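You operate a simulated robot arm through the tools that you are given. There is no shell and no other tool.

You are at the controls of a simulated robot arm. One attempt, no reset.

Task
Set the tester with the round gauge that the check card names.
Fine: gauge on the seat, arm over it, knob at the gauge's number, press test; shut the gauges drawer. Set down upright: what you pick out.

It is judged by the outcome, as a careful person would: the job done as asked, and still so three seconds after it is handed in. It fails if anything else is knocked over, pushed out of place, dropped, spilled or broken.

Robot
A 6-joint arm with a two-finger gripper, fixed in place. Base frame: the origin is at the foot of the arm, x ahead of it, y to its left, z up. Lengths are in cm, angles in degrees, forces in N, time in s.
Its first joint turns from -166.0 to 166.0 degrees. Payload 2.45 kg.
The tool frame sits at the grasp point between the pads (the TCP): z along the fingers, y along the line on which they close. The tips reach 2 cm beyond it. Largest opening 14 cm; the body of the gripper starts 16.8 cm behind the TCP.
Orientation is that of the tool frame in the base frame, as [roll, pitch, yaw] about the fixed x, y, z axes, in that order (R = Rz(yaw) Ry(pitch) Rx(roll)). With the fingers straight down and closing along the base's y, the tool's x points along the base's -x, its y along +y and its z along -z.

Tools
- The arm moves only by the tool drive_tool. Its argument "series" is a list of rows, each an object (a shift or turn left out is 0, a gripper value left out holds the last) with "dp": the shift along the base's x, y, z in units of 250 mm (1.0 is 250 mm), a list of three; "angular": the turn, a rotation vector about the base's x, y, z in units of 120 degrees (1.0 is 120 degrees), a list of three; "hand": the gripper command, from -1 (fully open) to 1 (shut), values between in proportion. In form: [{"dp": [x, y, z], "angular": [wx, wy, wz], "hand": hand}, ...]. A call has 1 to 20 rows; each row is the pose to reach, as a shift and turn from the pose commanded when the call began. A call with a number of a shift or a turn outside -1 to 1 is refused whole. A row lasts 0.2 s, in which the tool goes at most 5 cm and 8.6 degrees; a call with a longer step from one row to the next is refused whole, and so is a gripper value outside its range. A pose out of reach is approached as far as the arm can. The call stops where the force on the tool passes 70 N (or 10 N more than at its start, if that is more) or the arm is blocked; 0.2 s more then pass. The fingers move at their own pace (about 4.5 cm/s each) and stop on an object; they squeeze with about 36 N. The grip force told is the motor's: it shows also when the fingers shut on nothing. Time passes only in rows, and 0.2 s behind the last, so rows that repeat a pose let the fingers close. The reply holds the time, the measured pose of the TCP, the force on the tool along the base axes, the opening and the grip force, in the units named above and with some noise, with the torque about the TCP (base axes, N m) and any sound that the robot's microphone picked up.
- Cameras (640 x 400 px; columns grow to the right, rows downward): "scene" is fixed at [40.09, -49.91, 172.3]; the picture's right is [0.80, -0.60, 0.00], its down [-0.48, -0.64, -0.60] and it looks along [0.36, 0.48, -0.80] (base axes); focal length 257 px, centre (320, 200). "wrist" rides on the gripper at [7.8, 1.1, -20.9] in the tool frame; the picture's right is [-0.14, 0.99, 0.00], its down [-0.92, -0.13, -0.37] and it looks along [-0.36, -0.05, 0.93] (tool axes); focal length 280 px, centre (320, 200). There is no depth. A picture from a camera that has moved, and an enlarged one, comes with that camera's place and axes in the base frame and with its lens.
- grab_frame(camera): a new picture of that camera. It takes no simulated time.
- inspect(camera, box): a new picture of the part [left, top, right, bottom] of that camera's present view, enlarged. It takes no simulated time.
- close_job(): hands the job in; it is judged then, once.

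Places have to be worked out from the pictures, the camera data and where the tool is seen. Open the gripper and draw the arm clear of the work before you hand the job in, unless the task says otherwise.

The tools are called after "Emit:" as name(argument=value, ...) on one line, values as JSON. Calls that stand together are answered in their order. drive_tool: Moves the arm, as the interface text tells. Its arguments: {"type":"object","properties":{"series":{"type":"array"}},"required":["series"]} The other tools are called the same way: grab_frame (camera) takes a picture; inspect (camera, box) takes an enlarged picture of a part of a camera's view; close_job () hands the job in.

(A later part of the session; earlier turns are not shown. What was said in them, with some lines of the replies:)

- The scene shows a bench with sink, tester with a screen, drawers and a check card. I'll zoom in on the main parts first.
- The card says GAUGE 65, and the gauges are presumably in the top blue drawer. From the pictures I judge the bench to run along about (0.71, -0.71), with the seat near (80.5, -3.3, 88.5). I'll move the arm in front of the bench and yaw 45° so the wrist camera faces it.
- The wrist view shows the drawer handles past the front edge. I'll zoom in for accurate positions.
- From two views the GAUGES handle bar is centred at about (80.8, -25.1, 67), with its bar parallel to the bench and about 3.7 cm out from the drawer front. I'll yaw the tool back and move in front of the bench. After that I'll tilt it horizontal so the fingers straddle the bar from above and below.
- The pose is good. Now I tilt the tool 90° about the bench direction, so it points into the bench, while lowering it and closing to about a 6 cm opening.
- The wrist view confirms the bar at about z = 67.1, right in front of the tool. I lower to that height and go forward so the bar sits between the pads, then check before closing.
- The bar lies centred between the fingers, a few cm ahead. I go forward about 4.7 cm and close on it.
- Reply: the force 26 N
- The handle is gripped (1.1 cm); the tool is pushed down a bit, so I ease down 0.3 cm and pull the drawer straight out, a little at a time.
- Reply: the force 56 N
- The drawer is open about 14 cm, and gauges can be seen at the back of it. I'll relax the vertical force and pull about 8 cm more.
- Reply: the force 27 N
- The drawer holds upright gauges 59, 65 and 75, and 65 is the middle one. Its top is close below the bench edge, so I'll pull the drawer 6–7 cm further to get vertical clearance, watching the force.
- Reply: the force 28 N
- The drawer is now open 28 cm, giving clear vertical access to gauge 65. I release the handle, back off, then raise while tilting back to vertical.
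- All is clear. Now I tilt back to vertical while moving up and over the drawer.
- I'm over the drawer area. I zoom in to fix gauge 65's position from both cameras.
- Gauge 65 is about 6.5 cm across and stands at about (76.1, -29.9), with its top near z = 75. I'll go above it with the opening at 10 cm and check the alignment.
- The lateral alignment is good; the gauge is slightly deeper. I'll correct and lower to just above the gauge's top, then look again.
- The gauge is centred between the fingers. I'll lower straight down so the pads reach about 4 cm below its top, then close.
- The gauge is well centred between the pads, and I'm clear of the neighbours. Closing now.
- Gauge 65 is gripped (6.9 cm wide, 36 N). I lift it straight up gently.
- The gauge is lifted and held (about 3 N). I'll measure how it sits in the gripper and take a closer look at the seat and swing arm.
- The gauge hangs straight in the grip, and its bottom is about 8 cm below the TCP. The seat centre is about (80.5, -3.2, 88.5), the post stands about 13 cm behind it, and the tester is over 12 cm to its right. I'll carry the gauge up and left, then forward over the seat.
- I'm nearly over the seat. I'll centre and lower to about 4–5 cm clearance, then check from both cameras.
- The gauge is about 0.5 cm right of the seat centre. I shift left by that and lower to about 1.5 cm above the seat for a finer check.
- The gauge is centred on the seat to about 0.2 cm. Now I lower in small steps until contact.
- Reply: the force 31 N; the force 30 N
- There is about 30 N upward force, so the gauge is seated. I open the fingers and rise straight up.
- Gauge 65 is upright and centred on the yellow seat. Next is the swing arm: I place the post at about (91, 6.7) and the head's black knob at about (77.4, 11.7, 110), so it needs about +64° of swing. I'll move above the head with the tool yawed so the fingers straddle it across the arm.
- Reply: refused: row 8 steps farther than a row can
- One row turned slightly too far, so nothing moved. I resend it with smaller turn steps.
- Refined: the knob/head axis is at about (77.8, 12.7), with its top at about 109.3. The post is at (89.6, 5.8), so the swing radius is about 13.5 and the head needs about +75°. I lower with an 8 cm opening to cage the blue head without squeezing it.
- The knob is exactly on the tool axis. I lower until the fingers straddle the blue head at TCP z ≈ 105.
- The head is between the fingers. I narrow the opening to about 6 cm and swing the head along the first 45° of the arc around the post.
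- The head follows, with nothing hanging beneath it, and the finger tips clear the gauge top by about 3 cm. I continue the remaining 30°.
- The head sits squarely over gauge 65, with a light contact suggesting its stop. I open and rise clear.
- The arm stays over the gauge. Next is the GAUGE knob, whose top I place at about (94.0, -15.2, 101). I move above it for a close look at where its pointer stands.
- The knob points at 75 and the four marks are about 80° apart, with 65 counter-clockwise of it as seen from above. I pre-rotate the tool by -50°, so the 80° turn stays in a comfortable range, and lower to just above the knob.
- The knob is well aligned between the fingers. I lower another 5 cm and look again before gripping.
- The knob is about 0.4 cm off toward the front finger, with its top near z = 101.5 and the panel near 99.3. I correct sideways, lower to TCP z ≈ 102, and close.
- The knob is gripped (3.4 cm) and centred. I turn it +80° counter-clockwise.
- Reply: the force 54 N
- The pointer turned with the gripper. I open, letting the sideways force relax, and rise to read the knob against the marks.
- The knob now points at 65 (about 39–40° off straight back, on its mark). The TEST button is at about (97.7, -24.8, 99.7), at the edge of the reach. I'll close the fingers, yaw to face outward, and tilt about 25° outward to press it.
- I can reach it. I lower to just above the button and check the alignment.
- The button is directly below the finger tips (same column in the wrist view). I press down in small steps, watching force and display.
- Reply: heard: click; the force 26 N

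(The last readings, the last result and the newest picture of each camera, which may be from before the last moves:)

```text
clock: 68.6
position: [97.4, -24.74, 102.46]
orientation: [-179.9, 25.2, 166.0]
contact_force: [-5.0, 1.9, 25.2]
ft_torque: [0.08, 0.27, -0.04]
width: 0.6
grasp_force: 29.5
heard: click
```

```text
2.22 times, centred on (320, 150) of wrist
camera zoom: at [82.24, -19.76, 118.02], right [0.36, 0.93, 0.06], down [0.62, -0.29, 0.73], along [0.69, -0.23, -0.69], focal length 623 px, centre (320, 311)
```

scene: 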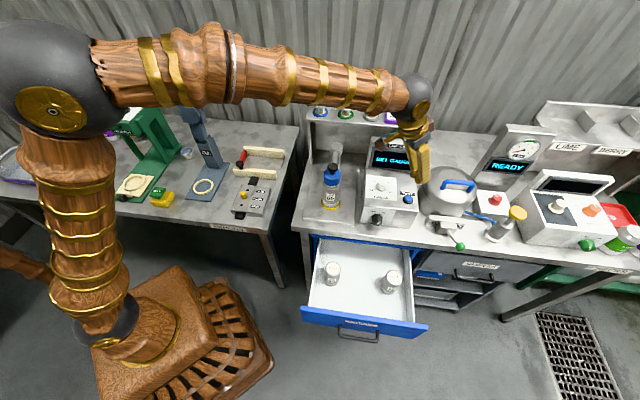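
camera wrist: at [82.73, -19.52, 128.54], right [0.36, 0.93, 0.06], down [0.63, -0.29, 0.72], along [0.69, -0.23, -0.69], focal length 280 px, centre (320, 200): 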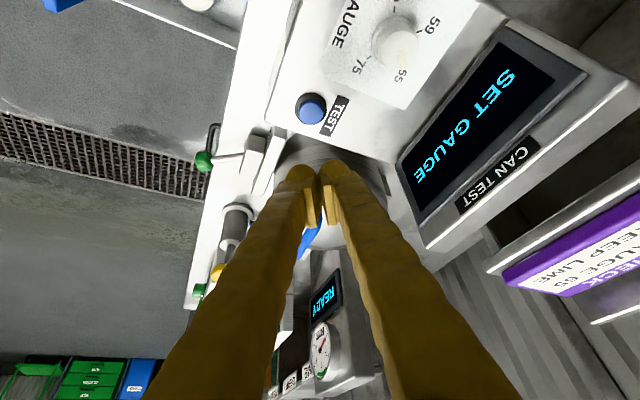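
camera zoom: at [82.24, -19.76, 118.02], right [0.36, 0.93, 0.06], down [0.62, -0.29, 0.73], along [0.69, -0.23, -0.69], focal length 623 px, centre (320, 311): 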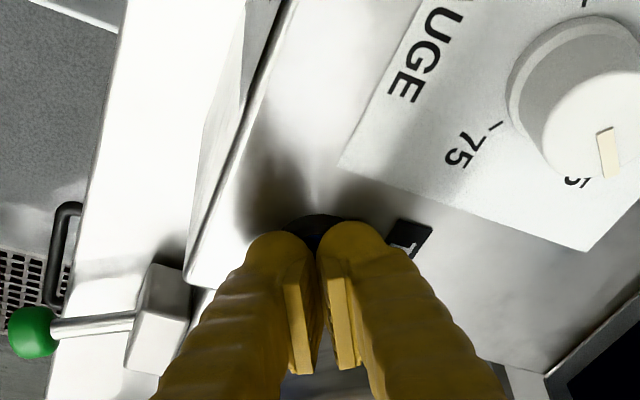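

A click was heard, and the display text has changed. I lift off and read it.

Emit:
drive_tool(series=[{"dp": [0, 0, 0.06]}, {"dp": [0, 0, 0.16]}, {"dp": [0, 0, 0.3]}, {"dp": [-0.08, -0.02, 0.45]}, {"dp": [-0.2, -0.06, 0.58]}, {"dp": [-0.32, -0.12, 0.65]}, {"dp": [-0.42, -0.2, 0.68]}, {"dp": [-0.5, -0.28, 0.68]}])

Emit:
inspect(camera="scene", box=[300, 120, 460, 230])

Emit:
grab_frame(camera="scene")

Emit:
grab_frame(camera="wrist")

```text
clock: 70.4
position: [84.84, -31.73, 119.51]
orientation: [180.0, 25.0, 165.8]
contact_force: [0.1, 0.3, -0.1]
ft_torque: [-0.02, 0.0, -0.03]
width: 0.0
grasp_force: 29.4
```

```text
3.64 times, centred on (380, 175) of scene
camera zoom: at [40.09, -49.91, 172.3], right [0.8, -0.6, 0.0], down [-0.48, -0.64, -0.6], along [0.36, 0.48, -0.8], focal length 935 px, centre (102, 291)
```

zoom: 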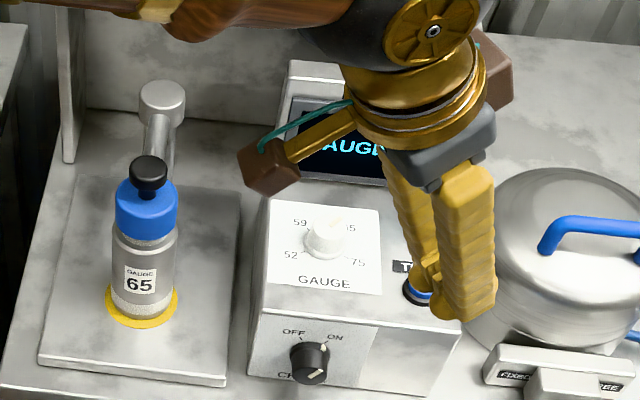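

```text
taken
```

scene: 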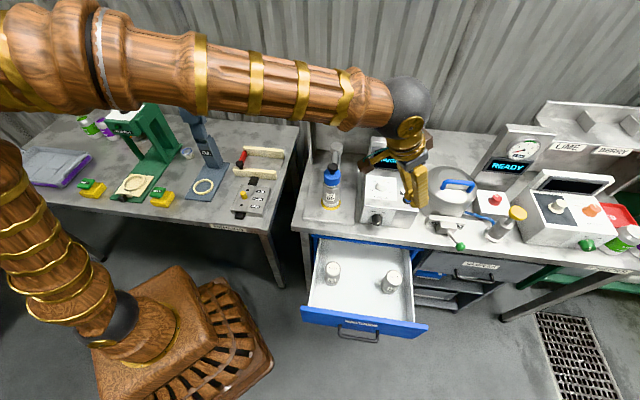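

```text
taken
camera wrist: at [69.61, -26.83, 134.98], right [0.36, 0.93, 0.06], down [0.63, -0.29, 0.72], along [0.69, -0.23, -0.69], focal length 280 px, centre (320, 200)
```

wrist: 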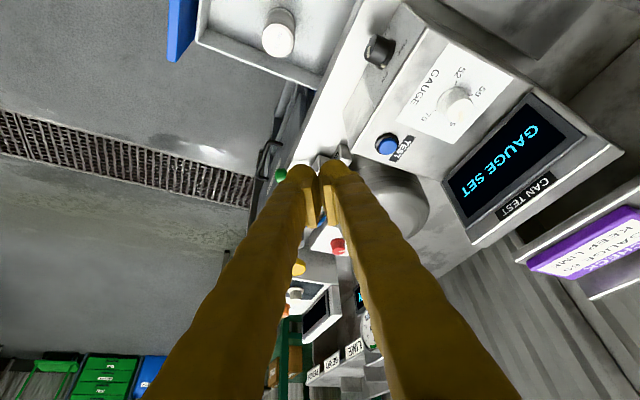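

The display reads GAUGE SET. Now for the drawer: I'll untilt, go in front of it, and push its handle bar inward with closed fingers.

Emit:
drive_tool(series=[{"dp": [-0.1, -0.07, 0], "angular": [0.0128, 0.0505, 0]}, {"dp": [-0.2, -0.15, 0], "angular": [0.0255, 0.101, 0]}, {"dp": [-0.3, -0.22, 0], "angular": [0.0383, 0.1514, 0]}, {"dp": [-0.4, -0.3, 0], "angular": [0.051, 0.2019, 0]}])

Emit:
drive_tool(series=[{"dp": [-0.09, -0.05, 0], "angular": [0, 0, 0.06]}, {"dp": [-0.19, -0.11, 0], "angular": [0, 0, 0.12]}, {"dp": [-0.29, -0.17, -0.05], "angular": [0, 0, 0.18]}, {"dp": [-0.39, -0.23, -0.1], "angular": [0, 0, 0.24]}, {"dp": [-0.49, -0.29, -0.18], "angular": [0, 0, 0.3]}, {"dp": [-0.58, -0.34, -0.28], "angular": [0, 0, 0.36]}, {"dp": [-0.67, -0.39, -0.4], "angular": [0, 0, 0.42]}, {"dp": [-0.756, -0.44, -0.55], "angular": [0, 0, 0.48]}, {"dp": [-0.756, -0.44, -0.7], "angular": [0, 0, 0.4933]}, {"dp": [-0.756, -0.44, -0.8], "angular": [0, 0, 0.4933]}])

Emit:
grab_frame(camera="wrist")

Emit:
grab_frame(camera="scene")

```text
clock: 71.4
position: [74.83, -39.35, 119.39]
orientation: [179.9, 0.0, 165.9]
contact_force: [0.1, 0.1, 0.7]
ft_torque: [-0.01, 0.02, 0.01]
width: 0.01
grasp_force: 29.3
```

```text
clock: 73.6
position: [56.1, -50.25, 99.56]
orientation: [-180.0, 0.2, -134.9]
contact_force: [-0.3, 0.6, 0.1]
ft_torque: [-0.02, -0.01, -0.03]
width: 0.01
grasp_force: 30.0
```

```text
taken
camera wrist: at [49.77, -54.95, 120.39], right [-0.6, 0.8, 0.0], down [0.74, 0.56, 0.37], along [0.3, 0.22, -0.93], focal length 280 px, centre (320, 200)
```

wrist: 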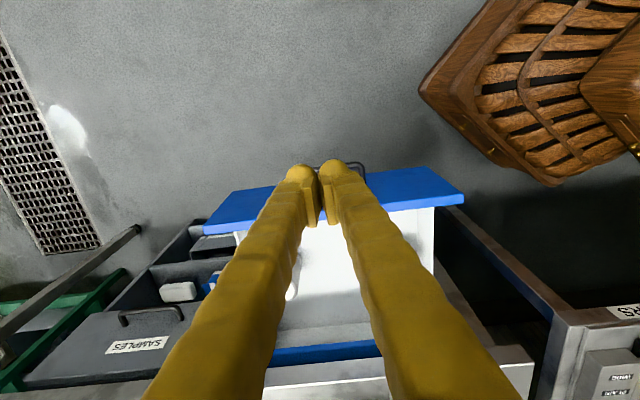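

```text
taken
```

scene: 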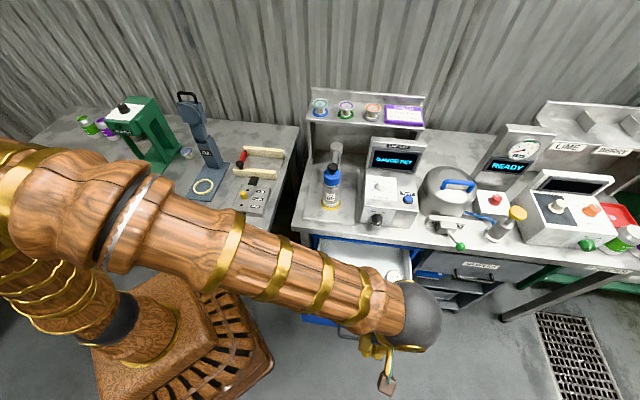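

I'm in front of the handle with clear space. I lower to handle height (TCP z ≈ 66.5).

Emit:
drive_tool(series=[{"dp": [0, 0, -0.15]}, {"dp": [0, 0, -0.32]}, {"dp": [0, 0, -0.5]}, {"dp": [0, 0, -0.68]}, {"dp": [0, 0, -0.86]}, {"dp": [0, 0, -1.0]}])

Emit:
drive_tool(series=[{"dp": [0, 0, -0.12]}, {"dp": [0, 0, -0.24]}, {"dp": [0, 0, -0.32]}, {"dp": [0, 0, -0.32]}])

Emit:
grab_frame(camera="wrist")

Emit:
grab_frame(camera="scene")

```text
clock: 75.0
position: [56.1, -49.99, 74.47]
orientation: [-179.9, 0.1, -134.9]
contact_force: [0.9, 0.6, 0.1]
ft_torque: [0.0, 0.01, -0.03]
width: 0.0
grasp_force: 29.4
```

```text
clock: 76.0
position: [56.11, -50.06, 66.17]
orientation: [-180.0, 0.1, -135.0]
contact_force: [-0.8, -0.7, -0.3]
ft_torque: [0.02, 0.01, 0.01]
width: 0.0
grasp_force: 29.8
```

```text
taken
camera wrist: at [49.73, -54.8, 87.11], right [-0.6, 0.8, 0.0], down [0.74, 0.56, 0.37], along [0.29, 0.22, -0.93], focal length 280 px, centre (320, 200)
```

wrist: 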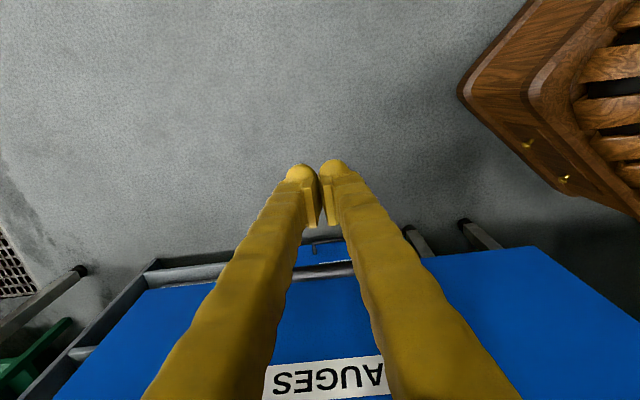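

```text
taken
```

scene: 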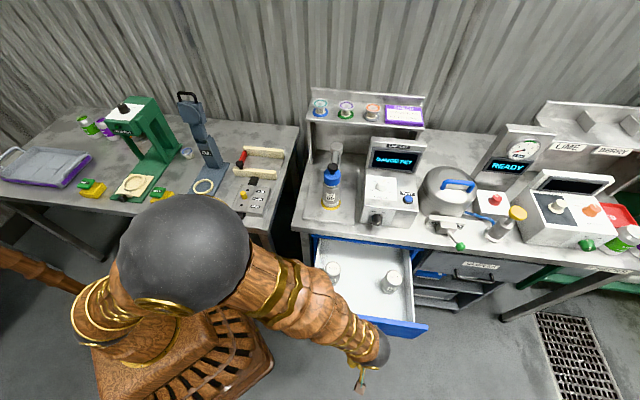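

The handle bar lies straight ahead of the fingers. I push slowly inward so the remaining gauges stay standing.

Emit:
drive_tool(series=[{"dp": [0.05, 0.05, 0]}, {"dp": [0.1, 0.1, 0]}, {"dp": [0.12, 0.12, 0]}, {"dp": [0.14, 0.14, 0]}, {"dp": [0.17, 0.17, 0]}, {"dp": [0.2, 0.2, 0]}, {"dp": [0.24, 0.24, 0]}, {"dp": [0.28, 0.28, 0]}, {"dp": [0.32, 0.32, 0]}, {"dp": [0.36, 0.36, 0]}, {"dp": [0.4, 0.4, 0]}, {"dp": [0.44, 0.44, 0]}, {"dp": [0.48, 0.48, 0]}, {"dp": [0.51, 0.51, 0]}, {"dp": [0.53, 0.53, 0]}])

Emit:
grab_frame(camera="scene")

Emit:
grab_frame(camera="wrist")

```text
clock: 79.2
position: [69.25, -36.88, 66.36]
orientation: [-179.9, 0.2, -134.9]
contact_force: [0.7, 0.1, -0.1]
ft_torque: [-0.02, 0.05, 0.01]
width: 0.01
grasp_force: 28.7
```

```text
taken
```

scene: 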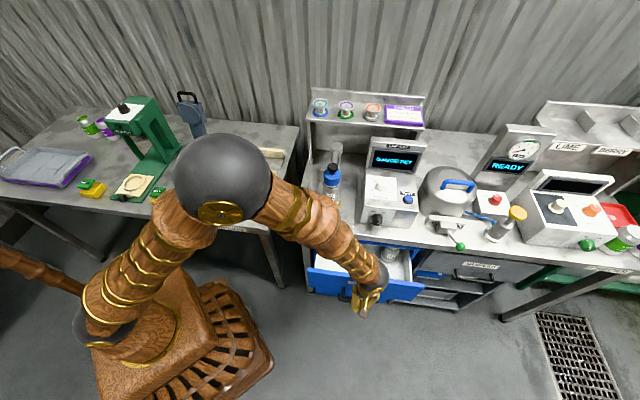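

```text
taken
camera wrist: at [62.9, -41.68, 87.24], right [-0.6, 0.8, 0.0], down [0.74, 0.56, 0.37], along [0.3, 0.22, -0.93], focal length 280 px, centre (320, 200)
```

wrist: 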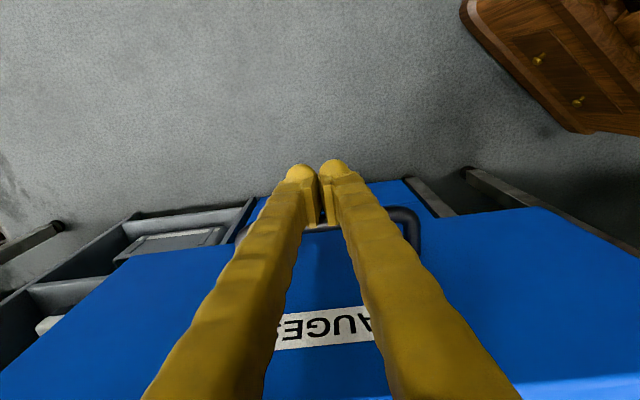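

The drawer is moving in smoothly. I push the remaining 14 cm until it stops.

Emit:
drive_tool(series=[{"dp": [0.03, 0.03, 0]}, {"dp": [0.07, 0.07, 0]}, {"dp": [0.11, 0.11, 0]}, {"dp": [0.15, 0.15, 0]}, {"dp": [0.19, 0.19, 0]}, {"dp": [0.23, 0.23, 0]}, {"dp": [0.27, 0.27, 0]}, {"dp": [0.31, 0.31, 0]}, {"dp": [0.34, 0.34, 0]}, {"dp": [0.365, 0.365, 0]}, {"dp": [0.38, 0.38, 0]}, {"dp": [0.39, 0.39, 0]}, {"dp": [0.4, 0.4, 0]}])

Emit:
grab_frame(camera="scene")

Emit:
grab_frame(camera="wrist")

```text
clock: 82.0
position: [79.32, -26.85, 66.38]
orientation: [-180.0, 0.1, -135.0]
contact_force: [-0.6, 0.3, 0.9]
ft_torque: [-0.03, 0.0, 0.0]
width: 0.03
grasp_force: 29.3
```

```text
taken
```

scene: 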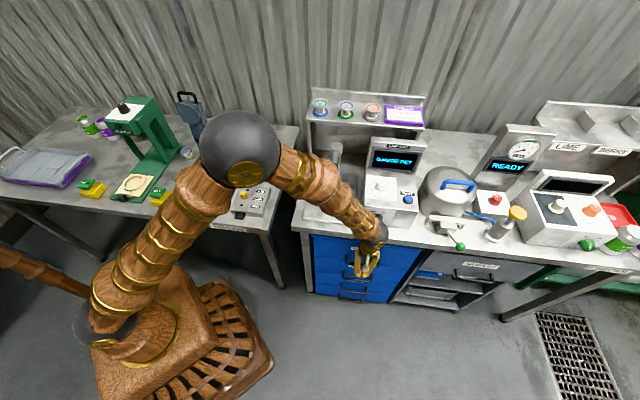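

```text
taken
camera wrist: at [72.96, -31.68, 87.28], right [-0.6, 0.8, 0.0], down [0.74, 0.56, 0.37], along [0.3, 0.22, -0.93], focal length 280 px, centre (320, 200)
```

wrist: 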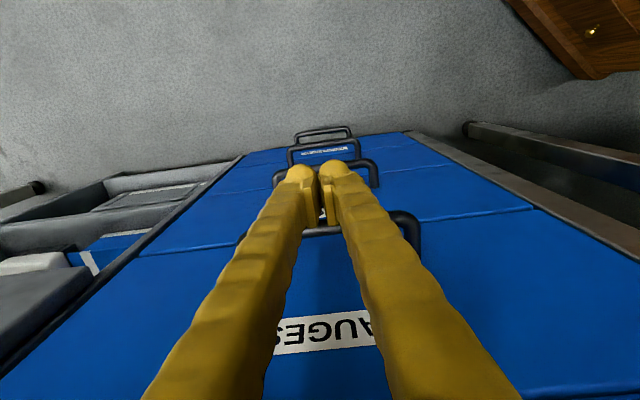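

The drawer seems closed or nearly so, with the handle at about its original place, but no stop force is felt yet. I push a bit further in tiny steps.

Emit:
drive_tool(series=[{"dp": [0.007, 0.007, 0]}, {"dp": [0.014, 0.014, 0]}, {"dp": [0.021, 0.021, 0]}, {"dp": [0.028, 0.028, 0]}, {"dp": [0.028, 0.028, 0]}])

Emit:
inspect(camera="scene", box=[300, 215, 440, 310])

```text
clock: 82.8
position: [79.49, -26.74, 66.3]
orientation: [179.9, -0.1, -135.0]
contact_force: [-8.4, -6.7, 5.0]
ft_torque: [1.67, -2.04, 0.24]
width: 0.01
grasp_force: 29.9
stopped in row 4: the force on the tool passed its limit at 79 N (the readings are from after the stop); the commanded pose is now the measured one
```

```text
4.21 times, centred on (370, 262) of scene
camera zoom: at [40.09, -49.91, 172.3], right [0.8, -0.6, 0.0], down [-0.48, -0.64, -0.6], along [0.36, 0.48, -0.8], focal length 1083 px, centre (110, -63)
```

zoom: 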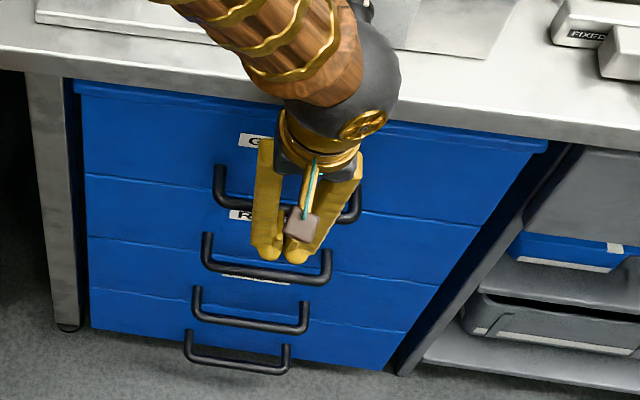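

The push stopped firmly, but the torque suggests part of the contact was higher up on the gripper, so I back straight off and inspect everything.

Emit:
drive_tool(series=[{"dp": [-0.05, -0.05, 0]}, {"dp": [-0.13, -0.13, 0]}, {"dp": [-0.23, -0.23, 0]}, {"dp": [-0.33, -0.33, 0]}, {"dp": [-0.45, -0.45, 0]}, {"dp": [-0.55, -0.55, 0]}])

Emit:
grab_frame(camera="scene")

Emit:
inspect(camera="scene", box=[300, 215, 440, 310])

Emit:
inspect(camera="scene", box=[290, 130, 450, 240])

Emit:
grab_frame(camera="wrist")

```text
clock: 84.2
position: [65.59, -40.55, 66.28]
orientation: [179.9, 0.0, -135.0]
contact_force: [0.0, -0.6, -0.7]
ft_torque: [0.01, 0.03, 0.06]
width: 0.0
grasp_force: 29.6
```

```text
taken
```

scene: 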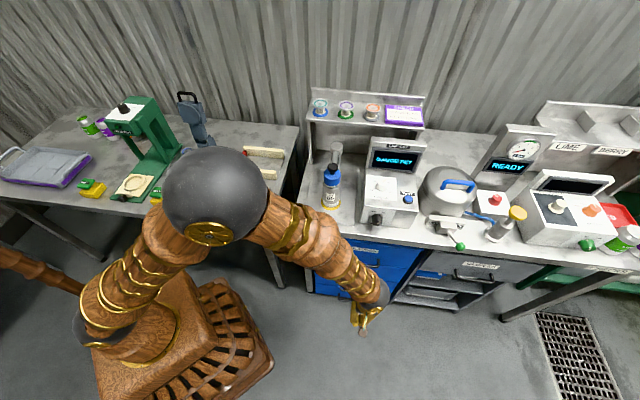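

```text
4.21 times, centred on (370, 262) of scene
camera zoom: at [40.09, -49.91, 172.3], right [0.8, -0.6, 0.0], down [-0.48, -0.64, -0.6], along [0.36, 0.48, -0.8], focal length 1083 px, centre (110, -63)
```

zoom: 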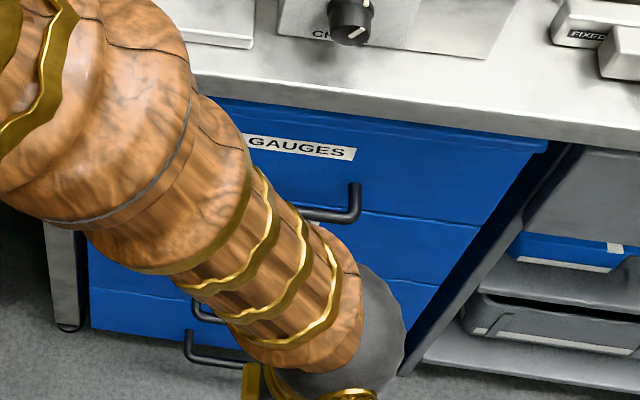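

```text
3.64 times, centred on (370, 185) of scene
camera zoom: at [40.09, -49.91, 172.3], right [0.8, -0.6, 0.0], down [-0.48, -0.64, -0.6], along [0.36, 0.48, -0.8], focal length 935 px, centre (138, 254)
```

zoom: 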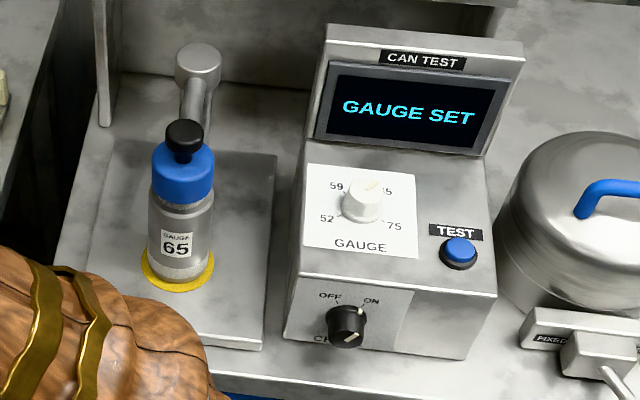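

```text
taken
camera wrist: at [59.32, -45.38, 87.2], right [-0.6, 0.8, 0.0], down [0.74, 0.56, 0.37], along [0.29, 0.22, -0.93], focal length 280 px, centre (320, 200)
```

wrist: 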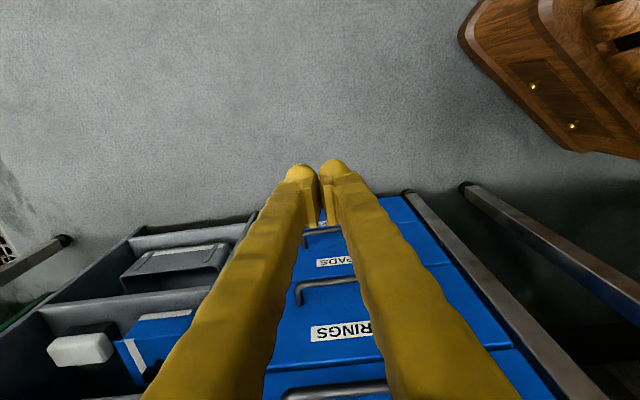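

Tester, gauge and knob are all unchanged (GAUGE SET). To make sure the drawer is truly shut without the gripper body near the bench, I'll tilt the tool 60° forward. That gives me a look at the drawer front and lets me push it with the finger tips.

Emit:
drive_tool(series=[{"dp": [0, 0, 0.04], "angular": [0.044, -0.044, 0]}, {"dp": [0, 0, 0.08], "angular": [0.088, -0.088, 0]}, {"dp": [0, 0, 0.12], "angular": [0.132, -0.132, 0]}, {"dp": [0, 0, 0.16], "angular": [0.176, -0.176, 0]}, {"dp": [0, 0, 0.2], "angular": [0.22, -0.22, 0]}, {"dp": [0, 0, 0.24], "angular": [0.264, -0.264, 0]}, {"dp": [0, 0, 0.27], "angular": [0.308, -0.308, 0]}, {"dp": [0, 0, 0.27], "angular": [0.3535, -0.3535, 0]}, {"dp": [0, 0, 0.27], "angular": [0.3535, -0.3535, 0]}])

Emit:
grab_frame(camera="wrist")

Emit:
grab_frame(camera="scene")

Emit:
inspect(camera="scene", box=[300, 225, 440, 310])

```text
clock: 86.2
position: [65.68, -40.38, 73.0]
orientation: [179.9, 59.9, -135.1]
contact_force: [0.3, -0.8, -0.5]
ft_torque: [-0.02, -0.01, 0.02]
width: 0.0
grasp_force: 29.4
```

```text
taken
camera wrist: at [49.4, -55.29, 76.74], right [-0.65, 0.75, 0.12], down [0.19, 0.01, 0.98], along [0.73, 0.66, -0.15], focal length 280 px, centre (320, 200)
```

wrist: 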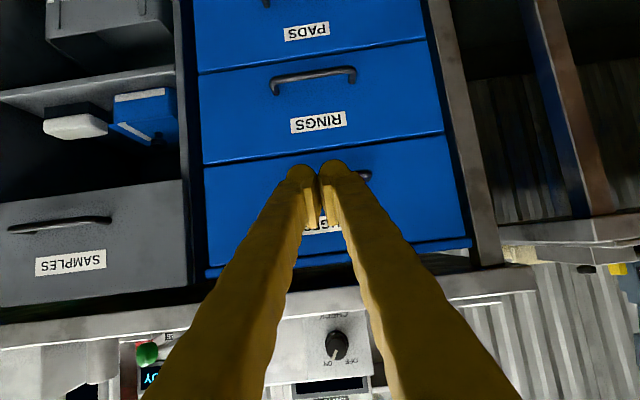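

```text
taken
```

scene: 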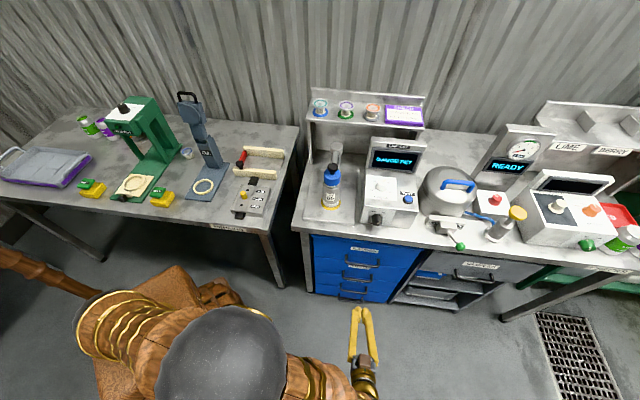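

```text
4.57 times, centred on (370, 268) of scene
camera zoom: at [40.09, -49.91, 172.3], right [0.8, -0.6, 0.0], down [-0.48, -0.64, -0.6], along [0.36, 0.48, -0.8], focal length 1176 px, centre (91, -109)
```

zoom: 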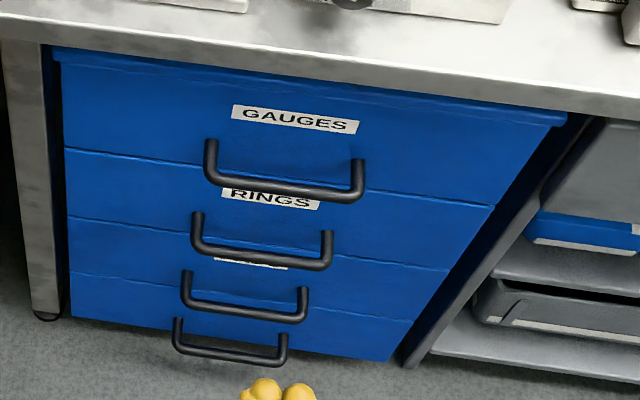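

The drawer front matches its starting picture exactly, so the drawer is fully shut and the stop I felt was its end. I now untilt, raise the arm clear, and open the gripper.

Emit:
drive_tool(series=[{"dp": [-0.05, -0.05, 0.1], "angular": [-0.044, 0.044, 0], "hand": -1}, {"dp": [-0.08, -0.08, 0.22], "angular": [-0.088, 0.088, 0]}, {"dp": [-0.1, -0.1, 0.36], "angular": [-0.132, 0.132, 0]}, {"dp": [-0.1, -0.1, 0.5], "angular": [-0.176, 0.176, 0]}, {"dp": [-0.1, -0.1, 0.64], "angular": [-0.22, 0.22, 0]}, {"dp": [-0.1, -0.1, 0.78], "angular": [-0.264, 0.264, 0]}, {"dp": [-0.1, -0.1, 0.9], "angular": [-0.308, 0.308, 0]}, {"dp": [-0.1, -0.1, 1.0], "angular": [-0.3535, 0.3535, 0]}, {"dp": [-0.1, -0.1, 1.0], "angular": [-0.3535, 0.3535, 0]}])

Emit:
drive_tool(series=[{"dp": [0, 0, 0.15]}, {"dp": [0, 0, 0.32]}, {"dp": [0, 0, 0.5]}, {"dp": [0, 0, 0.66]}, {"dp": [0, 0, 0.8]}, {"dp": [0, 0, 0.8]}])

Emit:
grab_frame(camera="scene")

Emit:
inspect(camera="scene", box=[290, 130, 450, 240])

Emit:
grab_frame(camera="wrist")

```text
clock: 88.2
position: [63.04, -42.96, 98.15]
orientation: [179.8, -0.1, -135.0]
contact_force: [0.6, -0.2, 0.6]
ft_torque: [-0.05, -0.06, -0.01]
width: 13.98
grasp_force: 0.1
```

```text
clock: 89.6
position: [63.27, -42.89, 118.25]
orientation: [179.9, -0.2, -135.0]
contact_force: [0.5, -0.1, -0.4]
ft_torque: [-0.02, 0.04, 0.02]
width: 13.99
grasp_force: 0.0
```

```text
taken
```

scene: 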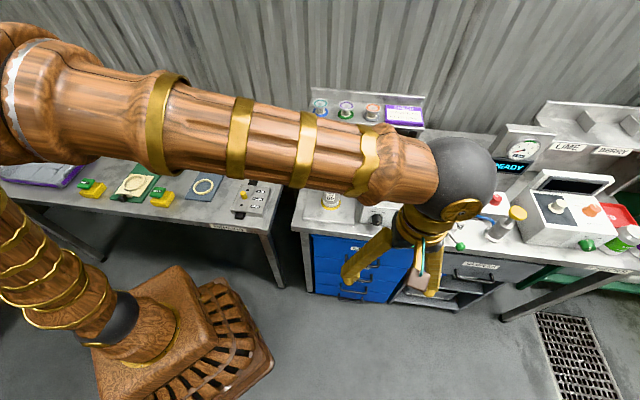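

```text
3.64 times, centred on (370, 185) of scene
camera zoom: at [40.09, -49.91, 172.3], right [0.8, -0.6, 0.0], down [-0.48, -0.64, -0.6], along [0.36, 0.48, -0.8], focal length 935 px, centre (138, 254)
```

zoom: 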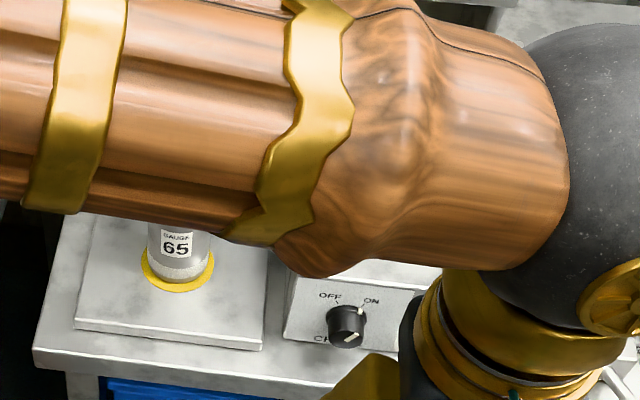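

```text
taken
camera wrist: at [57.02, -47.71, 139.09], right [-0.6, 0.8, 0.0], down [0.74, 0.56, 0.37], along [0.29, 0.22, -0.93], focal length 280 px, centre (320, 200)
```

wrist: 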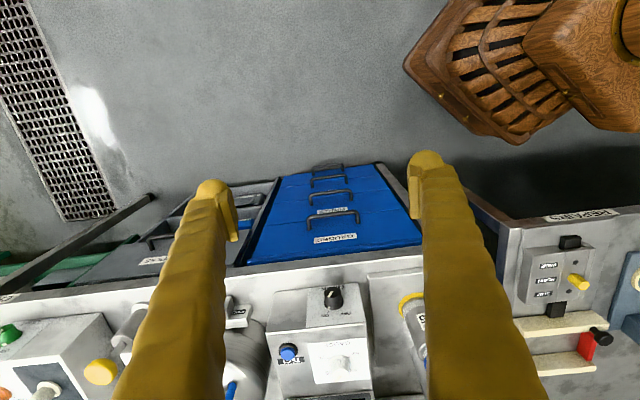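

The gauges drawer is shut. Gauge 65 stands upright on the seat with the arm over it, the knob is at 65, and the tester read GAUGE SET. The gripper is open and clear of the work, so I hand the job in.

Emit:
close_job()

```text
The job is handed in.
```

The tester is set with gauge 65, the one the check card names, and the job is handed in.

- **Gauge:** 65 stands upright, centred on the yellow seat, with the swing arm over it.
- **Knob and test:** the knob points at 65. I pressed TEST, heard the click, and the display changed to GAUGE SET.
- **Drawer:** the gauges drawer is shut, and its front looks the same as in the starting picture. Gauges 59 and 75 are inside; I pushed it in slowly but could not see them once it closed.
- **Drawer push:** the last push stopped hard at 79 N, and the torque reading suggested the gripper body may have touched something at bench height. Afterwards the tester, its knobs and the gauge looked unmoved in the pictures.

The gripper is open and the arm is clear of the work.
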